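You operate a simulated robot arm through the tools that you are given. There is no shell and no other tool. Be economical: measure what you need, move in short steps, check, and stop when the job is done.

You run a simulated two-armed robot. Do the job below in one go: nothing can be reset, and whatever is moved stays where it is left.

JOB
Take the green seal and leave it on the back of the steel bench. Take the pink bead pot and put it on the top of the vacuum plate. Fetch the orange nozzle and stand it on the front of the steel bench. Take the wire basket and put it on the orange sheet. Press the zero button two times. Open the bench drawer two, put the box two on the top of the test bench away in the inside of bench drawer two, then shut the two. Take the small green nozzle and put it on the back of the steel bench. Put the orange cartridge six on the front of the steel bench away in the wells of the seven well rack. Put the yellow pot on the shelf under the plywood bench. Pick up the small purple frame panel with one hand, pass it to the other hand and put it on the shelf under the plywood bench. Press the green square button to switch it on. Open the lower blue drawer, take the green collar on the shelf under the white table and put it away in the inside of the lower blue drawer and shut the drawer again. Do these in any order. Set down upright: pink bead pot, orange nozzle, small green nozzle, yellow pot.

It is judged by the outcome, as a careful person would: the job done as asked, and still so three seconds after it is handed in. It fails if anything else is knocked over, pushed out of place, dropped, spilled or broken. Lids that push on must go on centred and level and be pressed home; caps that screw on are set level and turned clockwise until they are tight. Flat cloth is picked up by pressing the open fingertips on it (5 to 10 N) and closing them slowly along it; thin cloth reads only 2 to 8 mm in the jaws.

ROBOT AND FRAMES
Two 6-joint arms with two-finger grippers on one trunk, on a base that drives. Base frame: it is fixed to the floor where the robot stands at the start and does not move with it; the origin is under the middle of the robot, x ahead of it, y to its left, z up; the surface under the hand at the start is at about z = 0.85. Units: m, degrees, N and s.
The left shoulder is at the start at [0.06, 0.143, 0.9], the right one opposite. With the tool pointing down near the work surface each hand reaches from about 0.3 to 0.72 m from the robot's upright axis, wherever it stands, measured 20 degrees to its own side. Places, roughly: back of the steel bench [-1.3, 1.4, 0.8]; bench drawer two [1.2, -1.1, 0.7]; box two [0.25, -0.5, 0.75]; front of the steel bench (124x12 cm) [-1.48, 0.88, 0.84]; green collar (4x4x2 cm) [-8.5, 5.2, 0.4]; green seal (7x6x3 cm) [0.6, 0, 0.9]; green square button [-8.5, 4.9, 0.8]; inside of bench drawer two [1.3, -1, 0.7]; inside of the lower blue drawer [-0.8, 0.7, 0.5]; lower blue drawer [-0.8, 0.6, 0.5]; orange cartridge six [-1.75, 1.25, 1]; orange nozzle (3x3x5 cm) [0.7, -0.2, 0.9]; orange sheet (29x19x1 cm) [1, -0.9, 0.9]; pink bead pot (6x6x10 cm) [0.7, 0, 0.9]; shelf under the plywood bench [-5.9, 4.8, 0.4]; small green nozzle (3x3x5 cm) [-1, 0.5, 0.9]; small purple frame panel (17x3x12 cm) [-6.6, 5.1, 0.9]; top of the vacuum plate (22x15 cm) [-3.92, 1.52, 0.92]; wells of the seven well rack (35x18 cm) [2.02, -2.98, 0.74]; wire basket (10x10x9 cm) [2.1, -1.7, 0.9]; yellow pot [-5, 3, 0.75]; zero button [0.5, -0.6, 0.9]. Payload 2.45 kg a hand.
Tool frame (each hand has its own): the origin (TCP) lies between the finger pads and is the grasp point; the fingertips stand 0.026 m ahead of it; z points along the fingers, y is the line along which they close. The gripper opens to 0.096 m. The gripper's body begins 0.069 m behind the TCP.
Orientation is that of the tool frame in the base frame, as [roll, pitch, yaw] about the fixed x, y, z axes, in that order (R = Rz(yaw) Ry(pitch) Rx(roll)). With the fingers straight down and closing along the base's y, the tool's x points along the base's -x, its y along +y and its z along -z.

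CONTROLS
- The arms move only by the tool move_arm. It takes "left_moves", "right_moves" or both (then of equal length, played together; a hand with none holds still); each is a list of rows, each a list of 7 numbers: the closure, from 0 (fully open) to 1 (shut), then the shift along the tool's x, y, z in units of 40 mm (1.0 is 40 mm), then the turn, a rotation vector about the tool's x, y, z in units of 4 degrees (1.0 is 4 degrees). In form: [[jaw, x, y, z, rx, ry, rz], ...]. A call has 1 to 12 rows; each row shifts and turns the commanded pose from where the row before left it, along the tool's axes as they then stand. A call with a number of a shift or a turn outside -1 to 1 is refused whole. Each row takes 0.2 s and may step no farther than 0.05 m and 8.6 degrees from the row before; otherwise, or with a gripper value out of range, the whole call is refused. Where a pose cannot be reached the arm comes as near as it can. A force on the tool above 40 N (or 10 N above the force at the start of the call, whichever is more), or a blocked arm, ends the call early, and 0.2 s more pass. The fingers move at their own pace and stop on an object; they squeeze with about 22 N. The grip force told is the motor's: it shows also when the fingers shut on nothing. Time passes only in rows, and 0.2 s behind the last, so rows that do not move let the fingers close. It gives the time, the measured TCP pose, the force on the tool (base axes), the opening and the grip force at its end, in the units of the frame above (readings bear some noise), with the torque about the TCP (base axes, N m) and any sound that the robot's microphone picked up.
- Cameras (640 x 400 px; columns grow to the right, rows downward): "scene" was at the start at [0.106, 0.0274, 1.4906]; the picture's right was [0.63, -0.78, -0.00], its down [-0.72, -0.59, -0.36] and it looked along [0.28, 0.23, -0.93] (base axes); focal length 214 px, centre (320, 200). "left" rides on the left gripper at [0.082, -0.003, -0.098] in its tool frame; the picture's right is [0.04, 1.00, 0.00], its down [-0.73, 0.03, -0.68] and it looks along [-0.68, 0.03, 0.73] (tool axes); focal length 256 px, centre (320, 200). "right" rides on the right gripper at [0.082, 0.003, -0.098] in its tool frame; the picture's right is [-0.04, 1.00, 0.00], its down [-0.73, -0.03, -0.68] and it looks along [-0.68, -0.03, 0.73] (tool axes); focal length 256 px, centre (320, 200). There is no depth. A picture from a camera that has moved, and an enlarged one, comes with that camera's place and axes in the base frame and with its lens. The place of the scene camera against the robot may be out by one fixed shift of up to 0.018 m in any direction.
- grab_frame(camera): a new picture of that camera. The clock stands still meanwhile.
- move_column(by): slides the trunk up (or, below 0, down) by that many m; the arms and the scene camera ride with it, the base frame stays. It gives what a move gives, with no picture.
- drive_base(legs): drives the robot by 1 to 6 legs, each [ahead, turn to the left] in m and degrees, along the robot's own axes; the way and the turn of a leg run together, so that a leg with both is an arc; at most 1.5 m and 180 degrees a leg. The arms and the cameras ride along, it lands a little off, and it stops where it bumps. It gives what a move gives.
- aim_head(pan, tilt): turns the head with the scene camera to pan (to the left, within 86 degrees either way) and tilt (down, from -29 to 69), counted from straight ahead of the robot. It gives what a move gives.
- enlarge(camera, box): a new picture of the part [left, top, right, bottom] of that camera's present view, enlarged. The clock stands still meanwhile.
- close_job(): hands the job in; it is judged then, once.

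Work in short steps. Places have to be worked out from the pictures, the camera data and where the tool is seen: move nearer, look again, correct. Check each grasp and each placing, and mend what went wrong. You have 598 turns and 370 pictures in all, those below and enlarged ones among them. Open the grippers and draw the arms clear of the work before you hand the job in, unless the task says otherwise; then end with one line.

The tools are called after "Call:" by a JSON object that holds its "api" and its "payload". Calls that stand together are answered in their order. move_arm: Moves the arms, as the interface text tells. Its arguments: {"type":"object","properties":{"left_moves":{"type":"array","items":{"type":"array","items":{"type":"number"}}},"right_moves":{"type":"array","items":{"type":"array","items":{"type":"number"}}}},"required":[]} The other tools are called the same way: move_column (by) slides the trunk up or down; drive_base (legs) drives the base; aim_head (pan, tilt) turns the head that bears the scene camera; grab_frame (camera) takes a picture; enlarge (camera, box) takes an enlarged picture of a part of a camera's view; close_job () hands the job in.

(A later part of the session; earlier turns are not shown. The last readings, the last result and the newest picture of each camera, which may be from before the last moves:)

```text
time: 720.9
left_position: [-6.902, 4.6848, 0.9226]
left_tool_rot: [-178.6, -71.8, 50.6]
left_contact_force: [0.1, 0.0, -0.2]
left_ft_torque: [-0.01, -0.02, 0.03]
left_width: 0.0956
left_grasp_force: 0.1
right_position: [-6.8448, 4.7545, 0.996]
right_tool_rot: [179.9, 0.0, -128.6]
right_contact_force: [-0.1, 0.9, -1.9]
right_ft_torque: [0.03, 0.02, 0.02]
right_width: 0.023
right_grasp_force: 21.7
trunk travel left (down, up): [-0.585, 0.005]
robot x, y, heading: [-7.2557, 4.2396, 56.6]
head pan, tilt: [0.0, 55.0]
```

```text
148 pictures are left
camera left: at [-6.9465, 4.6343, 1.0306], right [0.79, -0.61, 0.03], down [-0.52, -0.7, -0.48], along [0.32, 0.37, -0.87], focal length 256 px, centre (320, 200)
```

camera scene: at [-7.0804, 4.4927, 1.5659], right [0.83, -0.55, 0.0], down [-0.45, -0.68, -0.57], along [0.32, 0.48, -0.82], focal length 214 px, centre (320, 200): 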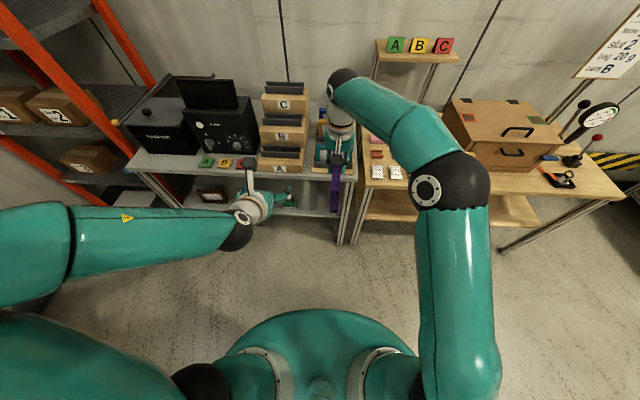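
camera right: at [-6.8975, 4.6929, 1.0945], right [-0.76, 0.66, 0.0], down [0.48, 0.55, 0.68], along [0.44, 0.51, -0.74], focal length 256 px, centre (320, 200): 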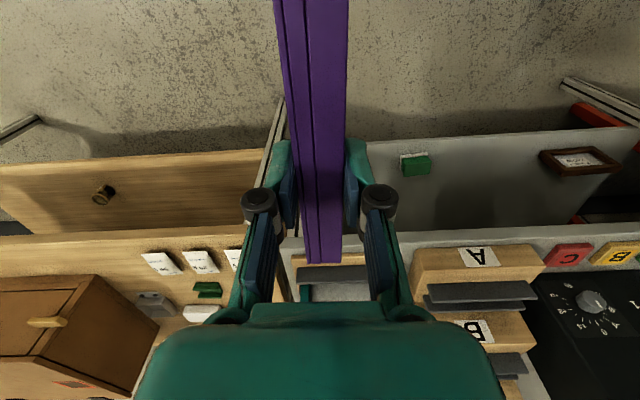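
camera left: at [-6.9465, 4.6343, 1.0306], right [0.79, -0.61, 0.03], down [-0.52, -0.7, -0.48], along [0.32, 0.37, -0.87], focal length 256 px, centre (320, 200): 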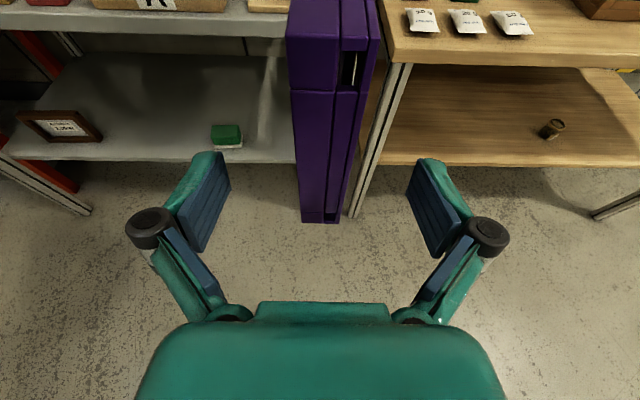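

Call:
{"api": "move_arm", "payload": {"left_moves": [[0, 0, 0, 0.2, 0, 0, 0], [1, 0, 0, 0, 0, 0, 0], [1, 0, 0, 0, 0, 0, 0], [1, 0, 0, 0, 0, 0, 0], [1, 0, 0, 0, 0, 0, 0]]}}

Call:
{"api": "grab_frame", "payload": {"camera": "left"}}

```text
time: 722.1
left_position: [-6.8959, 4.6916, 0.9202]
left_tool_rot: [-178.7, -71.9, 50.7]
left_contact_force: [2.1, -1.2, 0.3]
left_ft_torque: [-0.07, 0.21, -0.08]
left_width: 0.0224
left_grasp_force: 22.0
right_position: [-6.8454, 4.754, 0.9971]
right_tool_rot: [179.9, 0.0, -128.6]
right_contact_force: [-3.2, 0.7, -2.5]
right_ft_torque: [0.05, 0.04, -0.09]
right_width: 0.023
right_grasp_force: 21.7
trunk travel left (down, up): [-0.585, 0.005]
robot x, y, heading: [-7.2567, 4.2384, 56.5]
head pan, tilt: [0.0, 55.0]
```

```text
147 pictures are left
camera left: at [-6.9419, 4.6404, 1.0285], right [0.79, -0.61, 0.03], down [-0.52, -0.7, -0.48], along [0.32, 0.37, -0.87], focal length 256 px, centre (320, 200)
```

left: 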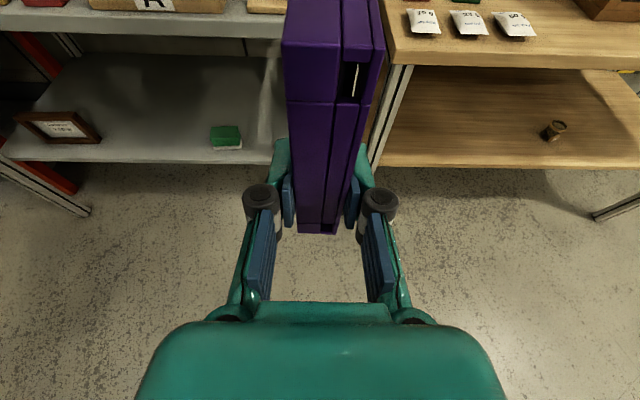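

The left hand has the bar. I release the right hand and raise it away.

Call:
{"api": "move_arm", "payload": {"right_moves": [[0.4, 0, 0, 0, 0, 0, 0], [0.4, 0, 0, 0, 0, 0, 0], [0.4, 0, 0, -0.6, 0, 0, 0], [0.4, 0, 0, -1, 0, 0, 0], [0.4, -0.3, -0.7, -0.6, 0, 0, 0], [0.4, 0.3, -1, -0.2, 0, 0, 0], [0, 0.6, -0.8, 0, 0, 0, 0], [0, 0.9, 0, 0, 0, 0, 0], [0, 0.9, 0, 0, 0, 0, 0]]}}

Call:
{"api": "grab_frame", "payload": {"camera": "left"}}

Call:
{"api": "grab_frame", "payload": {"camera": "scene"}}

```text
time: 724.1
left_position: [-6.896, 4.6912, 0.9198]
left_tool_rot: [-178.8, -71.8, 50.8]
left_contact_force: [0.1, -0.1, -0.4]
left_ft_torque: [-0.16, 0.15, 0.0]
left_width: 0.0226
left_grasp_force: 21.9
right_position: [-6.8156, 4.7163, 1.0833]
right_tool_rot: [-179.9, -0.3, -128.6]
right_contact_force: [-0.1, 0.0, 0.3]
right_ft_torque: [-0.01, 0.0, 0.0]
right_width: 0.0958
right_grasp_force: 0.1
right hand out of reach, approached as far as the arm can: row 3, 4, 5, 6, 7, 8, 9
trunk travel left (down, up): [-0.585, 0.005]
robot x, y, heading: [-7.2555, 4.2397, 56.5]
head pan, tilt: [0.0, 55.0]
```

```text
146 pictures are left
camera left: at [-6.9421, 4.6405, 1.0286], right [0.8, -0.61, 0.03], down [-0.52, -0.7, -0.48], along [0.32, 0.37, -0.87], focal length 256 px, centre (320, 200)
```

left: 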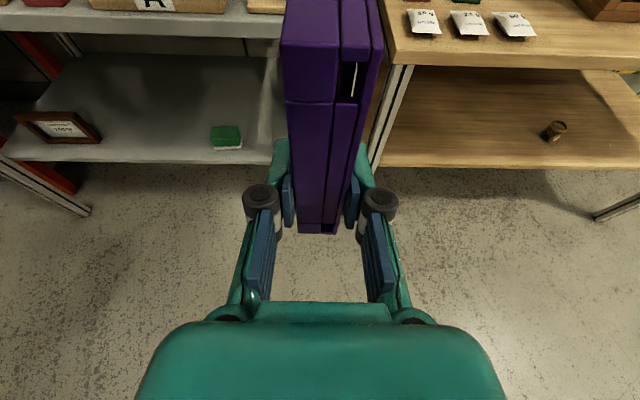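

```text
145 pictures are left
camera scene: at [-7.1804, 4.3413, 1.566], right [0.83, -0.55, 0.0], down [-0.45, -0.68, -0.57], along [0.32, 0.48, -0.82], focal length 214 px, centre (320, 200)
```

scene: 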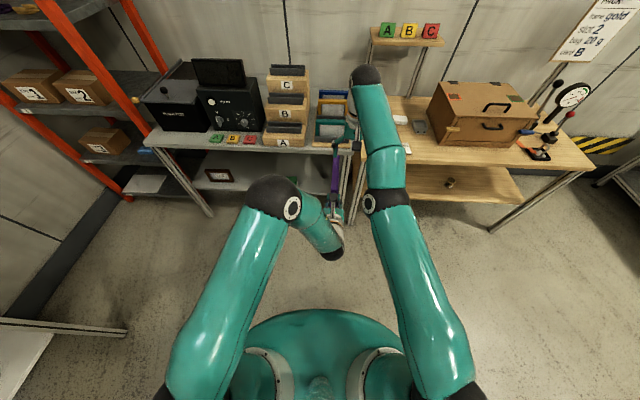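

The left hand holds the frame alone. The right arm is stretched; I draw it back gently.

Call:
{"api": "move_arm", "payload": {"right_moves": [[0, 0.5, -0.3, 0, 0, 0, 0], [0, 0.6, -0.5, 0, 0, 0, 0], [0, 0.6, -0.5, 0, 0, 0, 0], [0, 0.6, -0.5, 0, 0, 0, 0]]}}

```text
time: 725.1
left_position: [-6.8968, 4.6922, 0.9196]
left_tool_rot: [-178.8, -71.8, 50.7]
left_contact_force: [0.2, -0.9, -0.1]
left_ft_torque: [-0.18, 0.08, 0.0]
left_width: 0.0228
left_grasp_force: 21.9
right_position: [-6.8155, 4.7159, 1.084]
right_tool_rot: [180.0, -0.2, -128.6]
right_contact_force: [0.0, 0.3, -0.8]
right_ft_torque: [0.01, -0.04, 0.04]
right_width: 0.0962
right_grasp_force: 0.1
right hand out of reach, approached as far as the arm can: row 1, 2, 3, 4
trunk travel left (down, up): [-0.585, 0.005]
robot x, y, heading: [-7.2554, 4.2336, 56.3]
head pan, tilt: [0.0, 55.0]
```

Call:
{"api": "move_arm", "payload": {"right_moves": [[0, -0.1, -0.8, -0.1, 0, 0, 0], [0, 0, -0.9, 0, 0, 0, 0], [0, 0, -0.9, 0, 0, 0, 0], [0, 0.2, -0.9, 0, 0, 0, 0]]}}

```text
time: 726.1
left_position: [-6.898, 4.6919, 0.9187]
left_tool_rot: [-178.9, -71.8, 50.8]
left_contact_force: [-1.1, -0.2, 0.5]
left_ft_torque: [-0.14, 0.12, -0.03]
left_width: 0.0227
left_grasp_force: 22.4
right_position: [-6.7151, 4.6541, 1.0911]
right_tool_rot: [179.9, -0.2, -128.6]
right_contact_force: [0.3, 0.0, -0.1]
right_ft_torque: [0.03, -0.03, 0.02]
right_width: 0.096
right_grasp_force: 0.0
right hand out of reach, approached as far as the arm can: row 2, 4
trunk travel left (down, up): [-0.585, 0.005]
robot x, y, heading: [-7.2608, 4.2381, 56.6]
head pan, tilt: [0.0, 55.0]
```

Clear of the frame now; I use the elbow-flex motion to free the right arm.

Call:
{"api": "move_arm", "payload": {"right_moves": [[0, 0, 0, 0.35, 0, 1, 0], [0, 0, 0, 0.35, 0, 1, 0], [0, 0.05, 0, 0.35, 0, 1, 0], [0, 0.1, 0, 0.35, 0, 1, 0], [0, 0.1, 0, 0.35, 0, 1, 0], [0, 0.1, 0, 0.35, 0, 1, 0]]}}

Call:
{"api": "move_arm", "payload": {"right_moves": [[0, 0.6, 0, 0.2, 0, 0, 0], [0, 0.6, 0, 0.2, 0, 0, 0], [0, 0.6, 0, 0.1, 0, -1, 0], [0, 0.6, 0, 0, 0, -1, 0], [0, 0.6, 0, 0, 0, -1, 0], [0, 0.4, 0, 0, 0, -1, 0], [0, 0, 0, 0, 0, -1, 0], [0, 0, 0, 0, 0, -1, 0]]}}

Call:
{"api": "grab_frame", "payload": {"camera": "scene"}}

```text
time: 727.5
left_position: [-6.8971, 4.6924, 0.9197]
left_tool_rot: [-178.9, -71.8, 50.8]
left_contact_force: [-0.5, 0.3, -0.4]
left_ft_torque: [-0.17, 0.14, -0.01]
left_width: 0.0226
left_grasp_force: 22.3
right_position: [-6.7536, 4.6108, 0.9936]
right_tool_rot: [179.9, -24.2, -128.7]
right_contact_force: [0.4, -0.2, -0.7]
right_ft_torque: [-0.02, 0.01, 0.02]
right_width: 0.0959
right_grasp_force: 0.0
right hand out of reach, approached as far as the arm can: row 1, 2, 3, 4, 5
trunk travel left (down, up): [-0.585, 0.005]
robot x, y, heading: [-7.2572, 4.2402, 56.5]
head pan, tilt: [0.0, 55.0]
```

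```text
time: 729.3
left_position: [-6.8977, 4.6902, 0.9209]
left_tool_rot: [-178.7, -71.8, 50.8]
left_contact_force: [-0.4, -0.4, -0.7]
left_ft_torque: [-0.15, 0.1, -0.02]
left_width: 0.0227
left_grasp_force: 21.5
right_position: [-6.8382, 4.5084, 1.0239]
right_tool_rot: [-179.9, 0.0, -128.6]
right_contact_force: [-0.2, 0.5, 0.0]
right_ft_torque: [-0.01, 0.01, 0.01]
right_width: 0.0961
right_grasp_force: 0.0
trunk travel left (down, up): [-0.585, 0.005]
robot x, y, heading: [-7.2592, 4.2417, 56.2]
head pan, tilt: [0.0, 55.0]
```

```text
144 pictures are left
camera scene: at [-7.181, 4.3405, 1.5661], right [0.83, -0.55, 0.0], down [-0.45, -0.68, -0.57], along [0.32, 0.48, -0.82], focal length 214 px, centre (320, 200)
```

scene: 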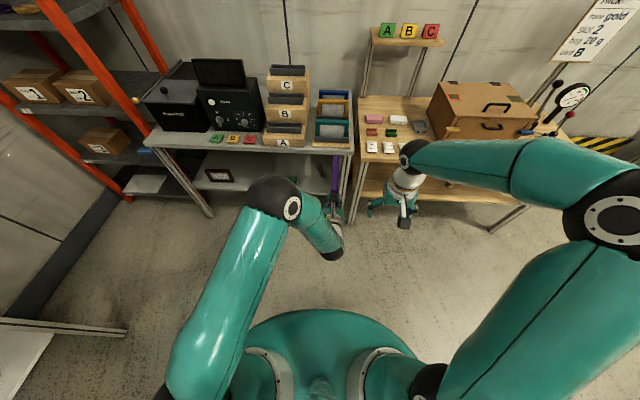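

The right arm is free. Now I roll the frame flat about the forward axis (it must lie flat on the shelf).

Call:
{"api": "move_arm", "payload": {"left_moves": [[1, 0, 0, 0, -0.312, 0, -0.95], [1, 0, 0, 0, -0.312, 0, -0.95], [1, 0, 0, 0, -0.312, 0, -0.95], [1, 0, 0, 0, -0.312, 0, -0.95], [1, 0, 0, 0, -0.312, 0, -0.95], [1, 0, 0, 0, -0.312, 0, -0.95], [1, 0, 0, 0, -0.312, 0, -0.95], [1, 0, 0, 0, -0.312, 0, -0.95], [1, 0, 0, 0, -0.312, 0, -0.95], [1, 0, 0, 0, -0.312, 0, -0.95], [1, 0, 0, 0, -0.312, 0, -0.95], [1, 0, 0, 0, -0.312, 0, -0.95]], "right_moves": [[0, 0.4, -0.7, 0, 0, 0, 0], [0, 0.4, -0.7, 0, 0, 0, 0], [0, 0.4, -0.7, 0, 0, 0, 0], [0, 0, 0, 0, 0, 0, 0], [0, 0, 0, 0, 0, 0, 0], [0, 0, 0, 0, 0, 0, 0], [0, 0, 0, 0, 0, 0, 0], [0, 0, 0, 0, 0, 0, 0], [0, 0, 0, 0, 0, 0, 0], [0, 0, 0, 0, 0, 0, 0], [0, 0, 0, 0, 0, 0, 0], [0, 0, 0, 0, 0, 0, 0]]}}

Call:
{"api": "move_arm", "payload": {"left_moves": [[1, 0, 0, 0, -0.312, 0, -0.95], [1, 0, 0, 0, -0.312, 0, -0.95], [1, 0, 0, 0, -0.312, 0, -0.95], [1, 0, 0, 0, -0.312, 0, -0.95], [1, 0, 0, 0, -0.312, 0, -0.95], [1, 0, 0, 0, -0.312, 0, -0.95], [1, 0, 0, 0, -0.312, 0, -0.95], [1, 0, 0, 0, -0.312, 0, -0.95], [1, 0, 0, 0, -0.312, 0, -0.95], [1, 0, 0, 0, -0.312, 0, -0.95]]}}

Call:
{"api": "grab_frame", "payload": {"camera": "scene"}}

Call:
{"api": "grab_frame", "payload": {"camera": "left"}}

```text
time: 731.9
left_position: [-6.8742, 4.657, 0.9344]
left_tool_rot: [106.1, -39.8, 118.3]
left_contact_force: [0.2, -0.1, -3.0]
left_ft_torque: [-0.19, 0.06, 0.01]
left_width: 0.0224
left_grasp_force: 22.0
left hand out of reach, approached as far as the arm can: row 9, 10, 11, 12
right_position: [-6.8008, 4.4167, 1.0248]
right_tool_rot: [179.9, -0.2, -128.6]
right_contact_force: [0.0, -0.1, -0.9]
right_ft_torque: [-0.01, 0.0, -0.02]
right_width: 0.0959
right_grasp_force: 0.1
trunk travel left (down, up): [-0.585, 0.005]
robot x, y, heading: [-7.259, 4.2353, 56.8]
head pan, tilt: [0.0, 55.0]
```

```text
time: 734.3
left_position: [-6.8601, 4.6308, 0.9646]
left_tool_rot: [90.3, -1.2, 128.5]
left_contact_force: [0.3, 0.1, -3.4]
left_ft_torque: [-0.21, 0.05, 0.01]
left_width: 0.0227
left_grasp_force: 21.8
left hand out of reach, approached as far as the arm can: row 1, 2, 3, 4, 5, 6, 7, 8, 9, 10
right_position: [-6.802, 4.4187, 1.0221]
right_tool_rot: [179.9, 0.0, -128.6]
right_contact_force: [-0.5, -0.3, -0.6]
right_ft_torque: [0.02, 0.01, 0.0]
right_width: 0.0957
right_grasp_force: 0.0
trunk travel left (down, up): [-0.585, 0.005]
robot x, y, heading: [-7.2548, 4.2329, 56.5]
head pan, tilt: [0.0, 55.0]
stopped in row 10 (left hand): the arm was blocked; the commanded pose is now the measured one
```

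```text
143 pictures are left
camera scene: at [-7.1808, 4.3414, 1.5631], right [0.83, -0.55, 0.0], down [-0.45, -0.68, -0.57], along [0.32, 0.48, -0.82], focal length 214 px, centre (320, 200)
```

scene: 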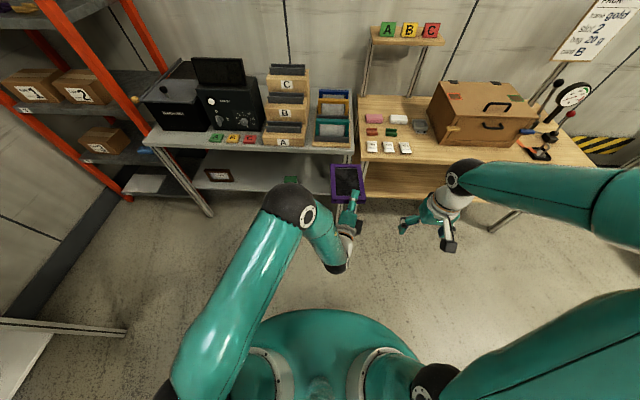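

```text
142 pictures are left
camera left: at [-6.9883, 4.6349, 0.9639], right [-0.01, 0.02, 1.0], down [-0.07, -1.0, 0.02], along [1.0, -0.07, 0.01], focal length 256 px, centre (320, 200)
```

left: 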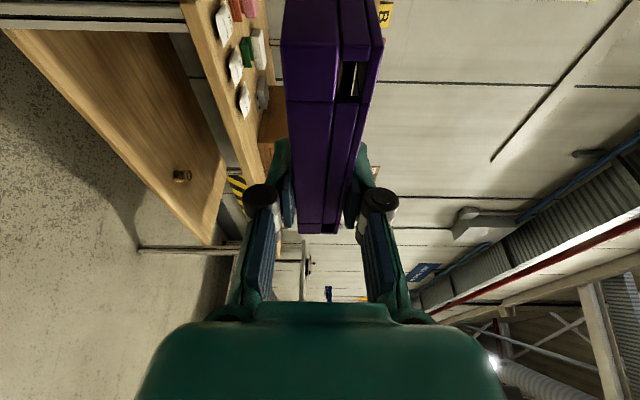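

The frame is now flat, pointing forward. I drive sideways to line up with the free left part of the shelf, keeping clear of the bench.

Call:
{"api": "drive_base", "payload": {"legs": [[0, -35], [0, -33], [0.34, 0], [0, 35], [0, 27]]}}

Call:
{"api": "aim_head", "payload": {"pan": 0, "tilt": 50}}

Call:
{"api": "grab_frame", "payload": {"camera": "scene"}}

```text
time: 738.1
left_position: [-6.6938, 4.0978, 0.9605]
left_tool_rot: [91.3, -0.5, 70.1]
left_contact_force: [0.0, 0.0, -2.2]
left_ft_torque: [-0.04, 0.2, 0.02]
left_width: 0.0226
left_grasp_force: 22.1
right_position: [-6.8862, 3.9154, 1.024]
right_tool_rot: [-180.0, -0.1, 168.4]
right_contact_force: [-0.5, -0.2, -0.8]
right_ft_torque: [0.0, 0.0, 0.02]
right_width: 0.096
right_grasp_force: 0.1
trunk travel left (down, up): [-0.585, 0.005]
robot x, y, heading: [-7.2533, 4.2866, -8.5]
head pan, tilt: [0.0, 55.0]
stopped in leg 2: the robot was blocked; the commanded pose is now the measured one
```

```text
time: 738.7
left_position: [-6.6954, 4.0984, 0.9611]
left_tool_rot: [91.2, -0.6, 69.9]
left_contact_force: [-0.2, -0.2, -2.9]
left_ft_torque: [-0.02, 0.23, -0.04]
left_width: 0.0225
left_grasp_force: 21.2
right_position: [-6.8872, 3.9158, 1.0252]
right_tool_rot: [179.9, -0.1, 168.4]
right_contact_force: [1.0, -0.3, 0.2]
right_ft_torque: [-0.01, 0.04, 0.01]
right_width: 0.096
right_grasp_force: 0.0
trunk travel left (down, up): [-0.585, 0.005]
robot x, y, heading: [-7.2528, 4.283, -8.5]
head pan, tilt: [0.0, 50.0]
```

```text
141 pictures are left
camera scene: at [-7.1124, 4.2574, 1.5722], right [-0.15, -0.99, 0.0], down [-0.76, 0.11, -0.64], along [0.64, -0.09, -0.77], focal length 214 px, centre (320, 200)
```

scene: 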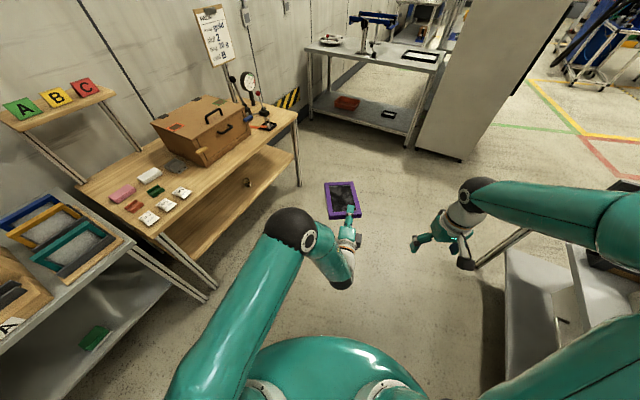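

Call:
{"api": "drive_base", "payload": {"legs": [[0.36, 0], [0, 30], [0, 29]]}}

Call:
{"api": "move_column", "payload": {"by": -0.4}}

Call:
{"api": "grab_frame", "payload": {"camera": "scene"}}

```text
time: 744.4
left_position: [-6.4318, 4.6037, 0.9608]
left_tool_rot: [91.5, -0.3, 127.5]
left_contact_force: [-0.3, 0.4, -2.5]
left_ft_torque: [-0.16, 0.11, -0.05]
left_width: 0.0229
left_grasp_force: 21.7
right_position: [-6.3816, 4.3462, 1.027]
right_tool_rot: [180.0, 0.0, -134.1]
right_contact_force: [-0.1, 0.1, -0.3]
right_ft_torque: [-0.05, -0.01, -0.01]
right_width: 0.096
right_grasp_force: 0.1
trunk travel left (down, up): [-0.585, 0.005]
robot x, y, heading: [-6.8517, 4.2074, 49.9]
head pan, tilt: [0.0, 50.0]
stopped in leg 3: the robot was blocked; the commanded pose is now the measured one
```

```text
time: 748.2
left_position: [-6.4326, 4.6012, 0.5618]
left_tool_rot: [91.4, -0.5, 127.4]
left_contact_force: [0.2, 0.2, -2.5]
left_ft_torque: [-0.21, 0.1, 0.01]
left_width: 0.0227
left_grasp_force: 21.9
right_position: [-6.3801, 4.3447, 0.6279]
right_tool_rot: [180.0, -0.1, -134.2]
right_contact_force: [-0.8, 0.6, 0.2]
right_ft_torque: [0.02, -0.03, 0.02]
right_width: 0.096
right_grasp_force: 0.0
trunk travel left (down, up): [-0.185, 0.405]
robot x, y, heading: [-6.8544, 4.2075, 49.9]
head pan, tilt: [0.0, 50.0]
```

```text
140 pictures are left
camera scene: at [-6.763, 4.3031, 1.1726], right [0.77, -0.64, 0.0], down [-0.49, -0.59, -0.64], along [0.41, 0.49, -0.77], focal length 214 px, centre (320, 200)
```

scene: 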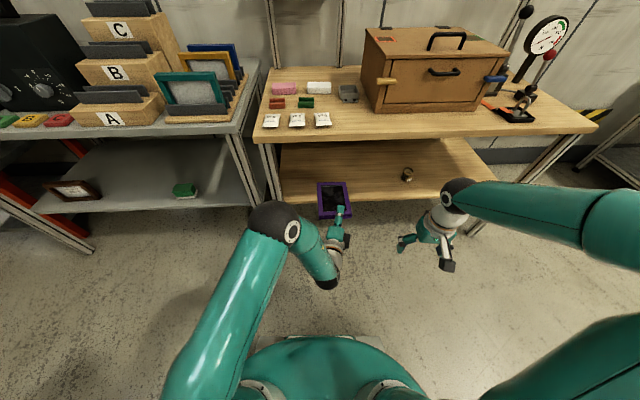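

I lower the trunk until the frame is just above shelf height, and check from the side.

Call:
{"api": "move_column", "payload": {"by": -0.165}}

Call:
{"api": "drive_base", "payload": {"legs": [[0.12, 0]]}}

Call:
{"api": "grab_frame", "payload": {"camera": "scene"}}

Call:
{"api": "grab_frame", "payload": {"camera": "left"}}

```text
time: 750.1
left_position: [-6.4318, 4.6015, 0.397]
left_tool_rot: [91.4, -0.6, 127.4]
left_contact_force: [0.7, 0.0, -3.4]
left_ft_torque: [-0.2, 0.1, 0.0]
left_width: 0.0227
left_grasp_force: 22.0
right_position: [-6.38, 4.3438, 0.4635]
right_tool_rot: [-180.0, -0.1, -134.2]
right_contact_force: [-0.1, 0.0, -0.4]
right_ft_torque: [0.03, -0.01, -0.02]
right_width: 0.096
right_grasp_force: 0.0
trunk travel left (down, up): [-0.02, 0.57]
robot x, y, heading: [-6.8546, 4.2034, 49.8]
head pan, tilt: [0.0, 50.0]
```

```text
time: 751.3
left_position: [-6.3553, 4.6932, 0.3951]
left_tool_rot: [91.3, -0.7, 127.4]
left_contact_force: [0.3, 0.6, -2.3]
left_ft_torque: [-0.18, 0.08, 0.02]
left_width: 0.0227
left_grasp_force: 22.6
right_position: [-6.3037, 4.4349, 0.4625]
right_tool_rot: [-180.0, -0.2, -134.2]
right_contact_force: [-1.1, 0.3, -0.3]
right_ft_torque: [0.04, -0.01, -0.02]
right_width: 0.0959
right_grasp_force: 0.0
trunk travel left (down, up): [-0.02, 0.57]
robot x, y, heading: [-6.7764, 4.2989, 49.9]
head pan, tilt: [0.0, 50.0]
```

```text
139 pictures are left
camera scene: at [-6.6859, 4.3947, 1.0075], right [0.77, -0.64, 0.0], down [-0.49, -0.59, -0.64], along [0.41, 0.49, -0.77], focal length 214 px, centre (320, 200)
```

scene: 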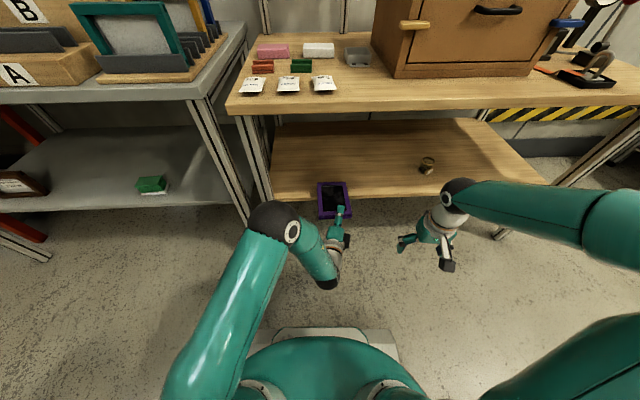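

```text
138 pictures are left
camera left: at [-6.4833, 4.6994, 0.3971], right [0.0, 0.04, 1.0], down [-0.09, -0.99, 0.04], along [1.0, -0.09, 0.0], focal length 256 px, centre (320, 200)
```

left: 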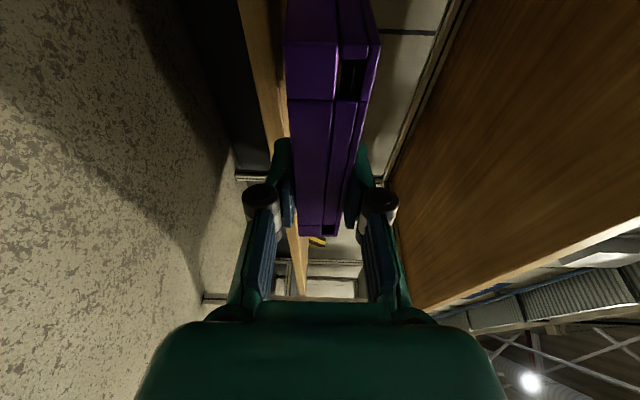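

The frame is only a few mm above shelf level; I raise 2 cm for a safe entry and drive in.

Call:
{"api": "move_column", "payload": {"by": 0.02}}

Call:
{"api": "drive_base", "payload": {"legs": [[0.12, 0]]}}

Call:
{"api": "grab_frame", "payload": {"camera": "scene"}}

Call:
{"api": "grab_frame", "payload": {"camera": "left"}}

```text
time: 752.0
left_position: [-6.3546, 4.6927, 0.4174]
left_tool_rot: [91.4, -0.5, 127.4]
left_contact_force: [0.2, -1.0, -2.8]
left_ft_torque: [-0.16, 0.04, 0.02]
left_width: 0.0226
left_grasp_force: 22.0
right_position: [-6.3038, 4.4361, 0.4834]
right_tool_rot: [179.9, -0.2, -134.1]
right_contact_force: [1.2, 0.4, 0.6]
right_ft_torque: [0.0, 0.03, 0.0]
right_width: 0.0962
right_grasp_force: 0.0
trunk travel left (down, up): [-0.04, 0.55]
robot x, y, heading: [-6.7768, 4.2974, 50.0]
head pan, tilt: [0.0, 50.0]
```

```text
time: 753.2
left_position: [-6.2776, 4.7859, 0.4172]
left_tool_rot: [91.3, -0.6, 127.4]
left_contact_force: [0.0, -0.2, -2.4]
left_ft_torque: [-0.16, 0.07, -0.01]
left_width: 0.0227
left_grasp_force: 22.0
right_position: [-6.2248, 4.5277, 0.4831]
right_tool_rot: [180.0, -0.1, -134.2]
right_contact_force: [0.3, 1.0, 0.2]
right_ft_torque: [0.01, -0.01, 0.02]
right_width: 0.0961
right_grasp_force: 0.1
trunk travel left (down, up): [-0.04, 0.55]
robot x, y, heading: [-6.6985, 4.3894, 49.7]
head pan, tilt: [0.0, 50.0]
```

```text
137 pictures are left
camera scene: at [-6.6085, 4.4869, 1.0275], right [0.77, -0.64, 0.0], down [-0.49, -0.59, -0.64], along [0.41, 0.49, -0.77], focal length 214 px, centre (320, 200)
```

scene: 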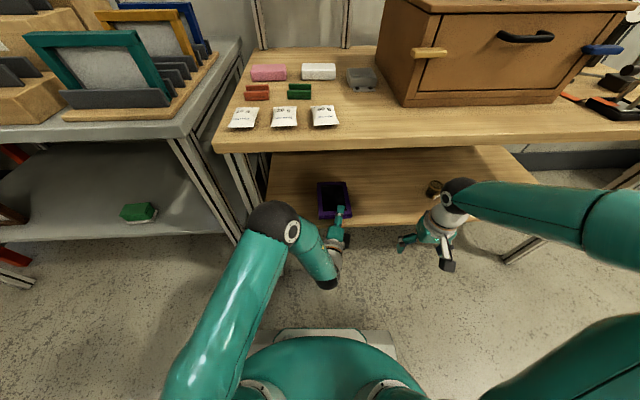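

```text
136 pictures are left
camera left: at [-6.4058, 4.7916, 0.4175], right [0.0, 0.04, 1.0], down [-0.09, -0.99, 0.04], along [1.0, -0.09, 0.0], focal length 256 px, centre (320, 200)
```

left: 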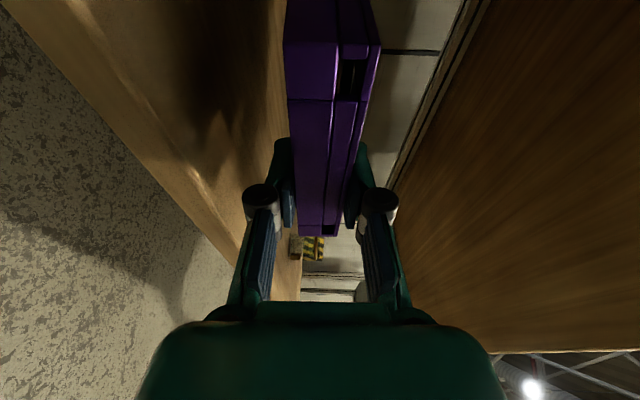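

Call:
{"api": "drive_base", "payload": {"legs": [[0.05, 0]]}}

Call:
{"api": "move_column", "payload": {"by": -0.025}}

```text
time: 754.1
left_position: [-6.2442, 4.8237, 0.4173]
left_tool_rot: [91.3, -0.6, 127.4]
left_contact_force: [-0.6, 1.0, -2.1]
left_ft_torque: [-0.15, 0.12, 0.03]
left_width: 0.0228
left_grasp_force: 22.0
right_position: [-6.193, 4.5653, 0.483]
right_tool_rot: [-180.0, -0.1, -134.2]
right_contact_force: [0.0, -0.4, -0.5]
right_ft_torque: [0.01, 0.0, -0.03]
right_width: 0.096
right_grasp_force: 0.1
trunk travel left (down, up): [-0.04, 0.55]
robot x, y, heading: [-6.6676, 4.429, 50.1]
head pan, tilt: [0.0, 50.0]
```

```text
time: 754.9
left_position: [-6.2437, 4.8236, 0.3933]
left_tool_rot: [91.4, -0.6, 127.4]
left_contact_force: [-0.8, -0.1, -2.9]
left_ft_torque: [-0.18, 0.13, 0.02]
left_width: 0.0227
left_grasp_force: 21.7
right_position: [-6.1922, 4.5657, 0.459]
right_tool_rot: [179.9, -0.1, -134.2]
right_contact_force: [-0.1, 0.1, -0.3]
right_ft_torque: [0.01, -0.01, -0.01]
right_width: 0.0959
right_grasp_force: 0.2
trunk travel left (down, up): [-0.015, 0.575]
robot x, y, heading: [-6.6673, 4.4316, 50.0]
head pan, tilt: [0.0, 50.0]
```

I lower the last bit with the arm (tool y is up) in small steps until contact.

Call:
{"api": "move_arm", "payload": {"left_moves": [[1, 0, -0.2, 0, 0, 0, 0], [1, 0, -0.12, 0, 0, 0, 0], [1, 0, -0.1, 0, 0, 0, 0], [1, 0, -0.08, 0, 0, 0, 0]]}}

```text
time: 755.5
left_position: [-6.2424, 4.8252, 0.3905]
left_tool_rot: [90.0, -0.6, 128.0]
left_contact_force: [-2.3, -1.3, 10.2]
left_ft_torque: [-0.42, 0.39, -0.03]
left_width: 0.0226
left_grasp_force: 22.6
right_position: [-6.1932, 4.5655, 0.4587]
right_tool_rot: [180.0, 0.0, -134.3]
right_contact_force: [-0.5, 0.0, -0.6]
right_ft_torque: [0.01, -0.02, 0.0]
right_width: 0.0964
right_grasp_force: 0.1
trunk travel left (down, up): [-0.015, 0.575]
robot x, y, heading: [-6.6691, 4.4277, 50.0]
head pan, tilt: [0.0, 50.0]
stopped in row 3 (left hand): the force on the tool passed its limit at 44 N (the readings are from after the stop); the commanded pose is now the measured one
```

The wider gripper body touched the shelf edge. I rise a little, back off 5.5 cm so the body is outside the edge, and lower again.

Call:
{"api": "move_arm", "payload": {"left_moves": [[1, 0, 0.3, 0, 0, 0, 0], [1, 0, 0.3, 0, 0, 0, 0]]}}

Call:
{"api": "drive_base", "payload": {"legs": [[-0.055, 0]]}}

Call:
{"api": "move_arm", "payload": {"left_moves": [[1, 0, -0.4, 0, 0, 0, 0], [1, 0, -0.2, 0, 0, 0, 0], [1, 0, -0.15, 0, 0, 0, 0], [1, 0, -0.1, 0, 0, 0, 0]]}}

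```text
time: 756.1
left_position: [-6.2431, 4.8254, 0.4113]
left_tool_rot: [90.5, -0.5, 127.9]
left_contact_force: [0.1, 0.2, -2.1]
left_ft_torque: [-0.18, 0.07, 0.01]
left_width: 0.0225
left_grasp_force: 21.7
right_position: [-6.1933, 4.5657, 0.4586]
right_tool_rot: [-180.0, -0.1, -134.2]
right_contact_force: [0.3, -0.4, -0.3]
right_ft_torque: [0.02, 0.01, 0.0]
right_width: 0.0962
right_grasp_force: 0.1
trunk travel left (down, up): [-0.015, 0.575]
robot x, y, heading: [-6.6675, 4.4279, 50.1]
head pan, tilt: [0.0, 50.0]
```

```text
time: 757.1
left_position: [-6.2787, 4.7817, 0.4115]
left_tool_rot: [90.4, -0.5, 127.9]
left_contact_force: [0.3, 0.2, -2.2]
left_ft_torque: [-0.17, 0.07, -0.01]
left_width: 0.0226
left_grasp_force: 22.6
right_position: [-6.2294, 4.5233, 0.4587]
right_tool_rot: [-180.0, -0.1, -134.3]
right_contact_force: [1.1, -1.0, 0.2]
right_ft_torque: [-0.01, 0.02, 0.0]
right_width: 0.0958
right_grasp_force: 0.0
trunk travel left (down, up): [-0.015, 0.575]
robot x, y, heading: [-6.705, 4.3841, 50.2]
head pan, tilt: [0.0, 50.0]
```

```text
time: 758.2
left_position: [-6.2767, 4.7829, 0.3864]
left_tool_rot: [89.0, -0.5, 128.2]
left_contact_force: [-6.8, -4.7, 12.2]
left_ft_torque: [-0.36, 0.29, 0.02]
left_width: 0.0225
left_grasp_force: 22.1
right_position: [-6.2299, 4.5222, 0.4599]
right_tool_rot: [-179.9, 0.1, -134.2]
right_contact_force: [-0.1, 0.1, 1.2]
right_ft_torque: [-0.01, -0.02, 0.02]
right_width: 0.0958
right_grasp_force: 0.0
trunk travel left (down, up): [-0.015, 0.575]
robot x, y, heading: [-6.7057, 4.3841, 49.7]
head pan, tilt: [0.0, 50.0]
stopped in row 4 (left hand): the force on the tool passed its limit at 41 N (the readings are from after the stop); the commanded pose is now the measured one
```

The finger hinge rests on the edge. I rise, back 3 cm more, and lower so only the fingertips are over the shelf; afterwards I'll push the frame inward.

Call:
{"api": "move_arm", "payload": {"left_moves": [[1, 0, 0.3, 0, 0, 0, 0]]}}

Call:
{"api": "drive_base", "payload": {"legs": [[-0.03, 0]]}}

Call:
{"api": "move_arm", "payload": {"left_moves": [[1, 0, -0.3, 0, 0.25, 0, 0], [1, 0, -0.2, 0, 0, 0, 0], [1, 0, -0.15, 0, 0, 0, 0], [1, 0, -0.1, 0, 0, 0, 0]]}}

Call:
{"api": "grab_frame", "payload": {"camera": "left"}}

```text
time: 758.6
left_position: [-6.2778, 4.7834, 0.3944]
left_tool_rot: [89.7, -0.3, 128.4]
left_contact_force: [-0.5, 0.1, -2.9]
left_ft_torque: [-0.17, 0.06, -0.01]
left_width: 0.0226
left_grasp_force: 21.9
right_position: [-6.23, 4.5234, 0.459]
right_tool_rot: [-179.9, -0.1, -134.3]
right_contact_force: [0.1, 0.3, 0.4]
right_ft_torque: [-0.03, -0.05, -0.04]
right_width: 0.0962
right_grasp_force: 0.0
trunk travel left (down, up): [-0.015, 0.575]
robot x, y, heading: [-6.7043, 4.3865, 50.0]
head pan, tilt: [0.0, 50.0]
```

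```text
time: 759.4
left_position: [-6.2969, 4.761, 0.3976]
left_tool_rot: [89.4, -0.4, 128.3]
left_contact_force: [0.0, 0.5, -3.6]
left_ft_torque: [-0.17, 0.09, 0.02]
left_width: 0.0231
left_grasp_force: 22.4
right_position: [-6.2488, 4.5006, 0.4597]
right_tool_rot: [180.0, -0.1, -134.2]
right_contact_force: [-1.2, 0.3, -0.1]
right_ft_torque: [-0.02, 0.01, -0.03]
right_width: 0.0957
right_grasp_force: 0.0
trunk travel left (down, up): [-0.015, 0.575]
robot x, y, heading: [-6.7264, 4.3634, 50.0]
head pan, tilt: [0.0, 50.0]
```

```text
time: 760.4
left_position: [-6.2944, 4.7598, 0.3765]
left_tool_rot: [89.2, -0.2, 128.6]
left_contact_force: [13.3, 6.2, 32.5]
left_ft_torque: [0.88, -0.51, -0.25]
left_width: 0.0288
left_grasp_force: 22.5
right_position: [-6.2498, 4.4997, 0.4617]
right_tool_rot: [179.9, 0.1, -134.3]
right_contact_force: [0.7, -0.4, -0.2]
right_ft_torque: [0.01, 0.01, 0.01]
right_width: 0.0959
right_grasp_force: 0.0
trunk travel left (down, up): [-0.015, 0.575]
robot x, y, heading: [-6.7207, 4.3603, 50.2]
head pan, tilt: [0.0, 50.0]
```

```text
135 pictures are left
camera left: at [-6.4237, 4.764, 0.3727], right [-0.03, 0.02, 1.0], down [-0.07, -1.0, 0.02], along [1.0, -0.07, 0.03], focal length 256 px, centre (320, 200)
```

left: 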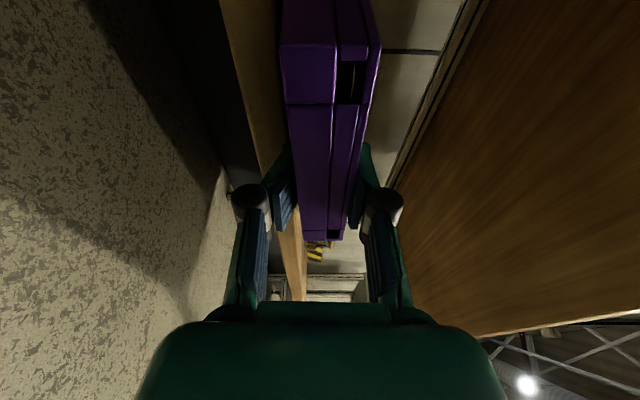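

The fingertips rest on the shelf with the frame about 1 cm above it. I open slightly while rising to let the frame settle, then look.

Call:
{"api": "move_arm", "payload": {"left_moves": [[0.62, 0, 0.08, 0, 0, 0, 0], [0.55, 0, 0.1, 0, 0, 0, 0], [0.55, 0, 0, 0, 0, 0, 0]]}}

Call:
{"api": "grab_frame", "payload": {"camera": "left"}}

Call:
{"api": "enlarge", "payload": {"camera": "scene", "box": [240, 140, 460, 290]}}

```text
time: 761.2
left_position: [-6.2968, 4.7592, 0.3741]
left_tool_rot: [90.7, -0.4, 128.3]
left_contact_force: [-0.3, -0.6, -0.6]
left_ft_torque: [-0.04, 0.07, -0.03]
left_width: 0.044
left_grasp_force: 1.1
right_position: [-6.2491, 4.4997, 0.4599]
right_tool_rot: [-179.9, -0.1, -134.2]
right_contact_force: [0.5, -0.1, 0.4]
right_ft_torque: [-0.01, -0.01, 0.04]
right_width: 0.096
right_grasp_force: 0.1
trunk travel left (down, up): [-0.015, 0.575]
robot x, y, heading: [-6.7187, 4.3623, 50.0]
head pan, tilt: [0.0, 50.0]
```

```text
134 pictures are left
camera left: at [-6.4259, 4.7636, 0.3723], right [-0.01, 0.03, 1.0], down [-0.08, -1.0, 0.03], along [1.0, -0.08, 0.01], focal length 256 px, centre (320, 200)
```

left: 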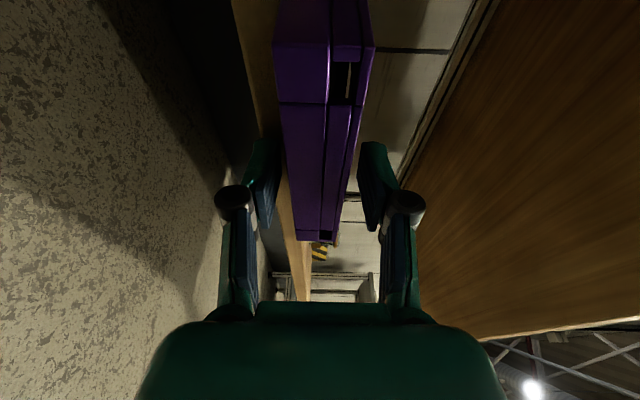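

```text
2.67 times, centred on (350, 215) of scene
camera zoom: at [-6.6315, 4.4595, 1.0025], right [0.77, -0.64, 0.0], down [-0.49, -0.59, -0.64], along [0.41, 0.49, -0.77], focal length 572 px, centre (240, 160)
```

zoom: 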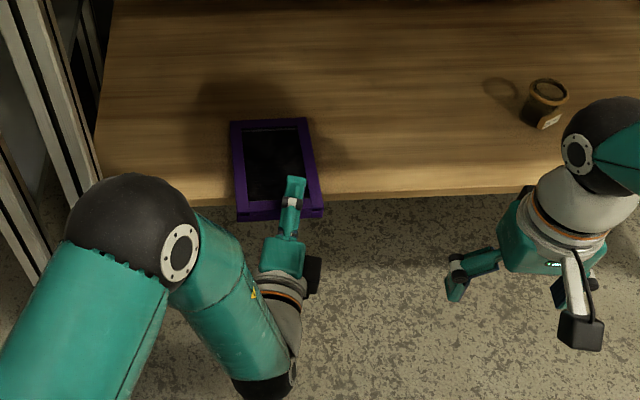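

The frame lies on the shelf with its near end overhanging about 3 cm. I withdraw, close the fingers, and push it further in.

Call:
{"api": "move_arm", "payload": {"left_moves": [[0.5, 0, 0, 0, 0, 0, 0], [0.5, 0, 0, -0.5, 0, 0, 0], [0.5, 0, 0, -0.9, 0, 0, 0], [0.5, 0, 0, -0.9, 0, 0, 0]]}}

Call:
{"api": "enlarge", "payload": {"camera": "scene", "box": [240, 140, 460, 290]}}

```text
time: 762.2
left_position: [-6.3715, 4.7097, 0.3758]
left_tool_rot: [90.5, -0.3, 128.9]
left_contact_force: [-0.5, 0.6, 0.7]
left_ft_torque: [0.03, 0.0, 0.0]
left_width: 0.0482
left_grasp_force: 0.1
right_position: [-6.2482, 4.4999, 0.4601]
right_tool_rot: [180.0, 0.0, -134.3]
right_contact_force: [0.8, 0.2, 0.3]
right_ft_torque: [-0.02, 0.0, -0.04]
right_width: 0.096
right_grasp_force: 0.1
trunk travel left (down, up): [-0.015, 0.575]
robot x, y, heading: [-6.7208, 4.3594, 49.7]
head pan, tilt: [0.0, 50.0]
```

```text
2.67 times, centred on (350, 215) of scene
camera zoom: at [-6.6314, 4.4596, 1.0027], right [0.77, -0.64, 0.0], down [-0.49, -0.59, -0.64], along [0.41, 0.49, -0.77], focal length 572 px, centre (240, 160)
```

zoom: 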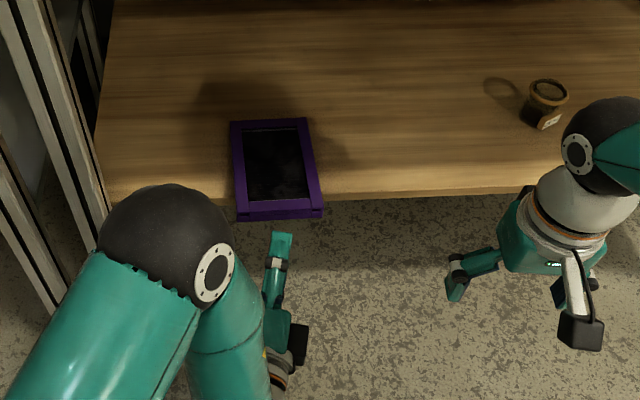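

Call:
{"api": "move_arm", "payload": {"left_moves": [[1, 0, -0.25, 0, 0, 0, 0], [1, 0, 0, 0, 0, 0, 0], [1, 0, 0, 0, 0, 0, 0]]}}

Call:
{"api": "drive_base", "payload": {"legs": [[0.1, 0]]}}

Call:
{"api": "enlarge", "payload": {"camera": "scene", "box": [240, 140, 460, 290]}}

```text
time: 763.0
left_position: [-6.3702, 4.7069, 0.3678]
left_tool_rot: [90.2, -0.3, 128.7]
left_contact_force: [0.6, -0.2, -0.1]
left_ft_torque: [0.04, 0.04, 0.03]
left_width: 0.0001
left_grasp_force: 22.7
right_position: [-6.2485, 4.501, 0.4604]
right_tool_rot: [180.0, -0.2, -134.2]
right_contact_force: [0.7, 0.4, 1.0]
right_ft_torque: [0.01, 0.01, 0.01]
right_width: 0.0961
right_grasp_force: 0.1
trunk travel left (down, up): [-0.015, 0.575]
robot x, y, heading: [-6.7209, 4.3589, 49.6]
head pan, tilt: [0.0, 50.0]
```

```text
time: 764.2
left_position: [-6.3158, 4.7731, 0.365]
left_tool_rot: [90.7, -0.4, 128.2]
left_contact_force: [-3.1, -15.3, 2.5]
left_ft_torque: [-0.08, -0.03, -0.11]
left_width: 0.0
left_grasp_force: 21.4
right_position: [-6.1905, 4.5699, 0.4599]
right_tool_rot: [179.9, 0.0, -134.2]
right_contact_force: [0.5, 0.6, -0.4]
right_ft_torque: [0.0, 0.0, 0.0]
right_width: 0.0961
right_grasp_force: 0.1
trunk travel left (down, up): [-0.015, 0.575]
robot x, y, heading: [-6.6644, 4.432, 49.8]
head pan, tilt: [0.0, 50.0]
stopped in leg 1: the force on the tool passed its limit at 106 N (the readings are from after the stop); the commanded pose is now the measured one
```

```text
2.67 times, centred on (350, 215) of scene
camera zoom: at [-6.5732, 4.5284, 1.002], right [0.77, -0.64, 0.0], down [-0.49, -0.59, -0.64], along [0.41, 0.49, -0.77], focal length 572 px, centre (240, 160)
```

zoom: 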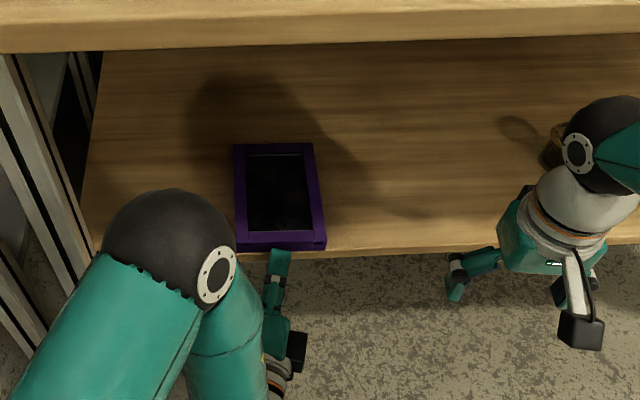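

The hinge met the shelf's front edge; the frame is now nearly all on the shelf. I back off, tip the fingers down 20° so the hinge clears, and push a bit more.

Call:
{"api": "drive_base", "payload": {"legs": [[-0.04, 0]]}}

Call:
{"api": "move_arm", "payload": {"left_moves": [[1, 0, 0.1, 0, 1, 0, 0], [1, 0, 0.1, 0, 1, 0, 0], [1, 0, 0.1, 0, 1, 0, 0], [1, 0, 0.1, 0, 1, 0, 0], [1, 0, 0, 0, 1, 0, 0]]}}

Call:
{"api": "drive_base", "payload": {"legs": [[0.09, 0]]}}

Call:
{"api": "enlarge", "payload": {"camera": "scene", "box": [240, 140, 460, 290]}}

```text
time: 765.1
left_position: [-6.341, 4.7427, 0.3657]
left_tool_rot: [90.7, -0.5, 128.3]
left_contact_force: [0.0, 0.3, 0.2]
left_ft_torque: [-0.04, 0.01, -0.04]
left_width: 0.0002
left_grasp_force: 22.0
right_position: [-6.2156, 4.5394, 0.4604]
right_tool_rot: [179.8, -0.1, -134.2]
right_contact_force: [0.3, 1.0, -0.1]
right_ft_torque: [-0.01, -0.01, -0.01]
right_width: 0.096
right_grasp_force: 0.1
trunk travel left (down, up): [-0.015, 0.575]
robot x, y, heading: [-6.6886, 4.4025, 49.8]
head pan, tilt: [0.0, 50.0]
```

```text
time: 766.3
left_position: [-6.3381, 4.7451, 0.3818]
left_tool_rot: [110.8, -0.4, 128.2]
left_contact_force: [0.3, 0.3, 0.2]
left_ft_torque: [-0.04, 0.03, 0.0]
left_width: 0.0
left_grasp_force: 22.2
right_position: [-6.2163, 4.5387, 0.4616]
right_tool_rot: [179.9, -0.1, -134.2]
right_contact_force: [-0.2, 0.0, 0.1]
right_ft_torque: [0.02, -0.04, -0.01]
right_width: 0.096
right_grasp_force: 0.0
trunk travel left (down, up): [-0.015, 0.575]
robot x, y, heading: [-6.6911, 4.4006, 50.1]
head pan, tilt: [0.0, 50.0]
```

```text
time: 767.4
left_position: [-6.2798, 4.8156, 0.3816]
left_tool_rot: [110.7, -0.4, 128.3]
left_contact_force: [0.9, -0.3, -0.7]
left_ft_torque: [-0.04, 0.02, 0.03]
left_width: 0.0
left_grasp_force: 22.5
right_position: [-6.1581, 4.6097, 0.4615]
right_tool_rot: [179.9, -0.1, -134.2]
right_contact_force: [-0.5, 0.8, 0.3]
right_ft_torque: [0.0, 0.05, 0.03]
right_width: 0.096
right_grasp_force: 0.0
trunk travel left (down, up): [-0.015, 0.575]
robot x, y, heading: [-6.6299, 4.4724, 49.9]
head pan, tilt: [0.0, 50.0]
```

```text
2.67 times, centred on (350, 215) of scene
camera zoom: at [-6.5397, 4.5685, 1.0026], right [0.76, -0.64, 0.0], down [-0.49, -0.59, -0.64], along [0.41, 0.49, -0.77], focal length 572 px, centre (240, 160)
```

zoom: 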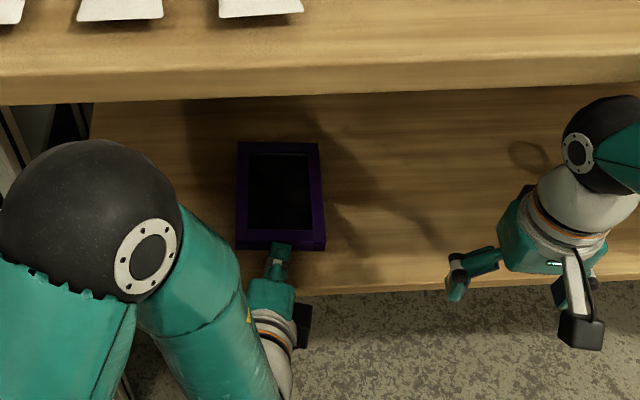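

The frame lies safely on the shelf. I back away, raise the trunk and turn toward the white table at (-8.5,5).

Call:
{"api": "drive_base", "payload": {"legs": [[-0.4, 0]]}}

Call:
{"api": "move_column", "payload": {"by": 0.4}}

Call:
{"api": "aim_head", "payload": {"pan": 85, "tilt": 25}}

Call:
{"api": "grab_frame", "payload": {"camera": "scene"}}

```text
time: 770.0
left_position: [-6.539, 4.5074, 0.382]
left_tool_rot: [110.7, -0.4, 128.3]
left_contact_force: [0.1, 0.3, -0.4]
left_ft_torque: [-0.01, 0.0, -0.02]
left_width: 0.0001
left_grasp_force: 21.7
right_position: [-6.4159, 4.3023, 0.461]
right_tool_rot: [179.9, -0.2, -134.2]
right_contact_force: [0.0, -0.1, -0.3]
right_ft_torque: [-0.03, 0.02, 0.02]
right_width: 0.0957
right_grasp_force: 0.1
trunk travel left (down, up): [-0.015, 0.575]
robot x, y, heading: [-6.887, 4.1621, 50.0]
head pan, tilt: [0.0, 50.0]
```

```text
time: 773.8
left_position: [-6.5383, 4.5077, 0.7822]
left_tool_rot: [110.9, -0.4, 128.2]
left_contact_force: [-0.3, 0.3, -0.7]
left_ft_torque: [0.0, 0.0, 0.01]
left_width: 0.0001
left_grasp_force: 22.3
right_position: [-6.415, 4.3019, 0.8623]
right_tool_rot: [179.9, -0.1, -134.3]
right_contact_force: [-0.1, 0.0, 0.7]
right_ft_torque: [-0.03, -0.01, -0.02]
right_width: 0.0959
right_grasp_force: 0.0
trunk travel left (down, up): [-0.415, 0.175]
robot x, y, heading: [-6.8883, 4.163, 50.1]
head pan, tilt: [0.0, 50.0]
```

```text
time: 775.4
left_position: [-6.5388, 4.5075, 0.7825]
left_tool_rot: [110.8, -0.4, 128.2]
left_contact_force: [0.3, -0.8, 0.0]
left_ft_torque: [0.02, -0.03, -0.02]
left_width: 0.0002
left_grasp_force: 21.9
right_position: [-6.4153, 4.3012, 0.8622]
right_tool_rot: [179.9, -0.1, -134.2]
right_contact_force: [0.5, 0.4, -0.2]
right_ft_torque: [0.0, 0.02, 0.02]
right_width: 0.0957
right_grasp_force: 0.1
trunk travel left (down, up): [-0.415, 0.175]
robot x, y, heading: [-6.8881, 4.1645, 50.0]
head pan, tilt: [85.0, 25.0]
```

```text
129 pictures are left
camera scene: at [-6.9131, 4.2675, 1.4401], right [0.71, 0.71, 0.0], down [0.3, -0.3, -0.91], along [-0.64, 0.64, -0.42], focal length 214 px, centre (320, 200)
```

scene: 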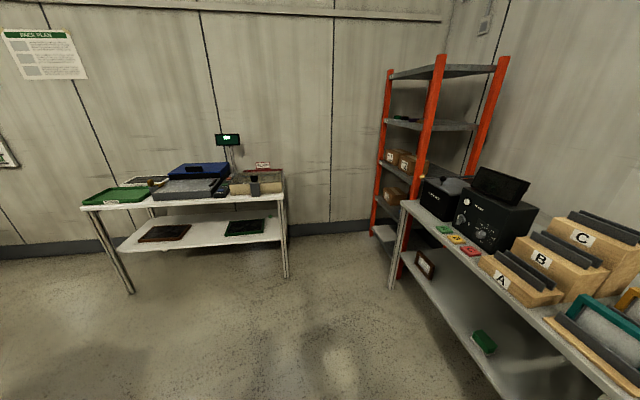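

Call:
{"api": "enlarge", "payload": {"camera": "scene", "box": [80, 120, 300, 260]}}

```text
2.86 times, centred on (190, 190) of scene
camera zoom: at [-6.9131, 4.2675, 1.4401], right [0.71, 0.71, 0.0], down [0.3, -0.3, -0.91], along [-0.64, 0.64, -0.42], focal length 613 px, centre (691, 229)
```

zoom: 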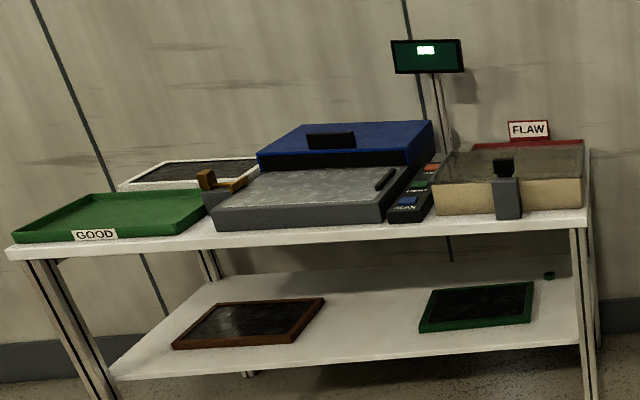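

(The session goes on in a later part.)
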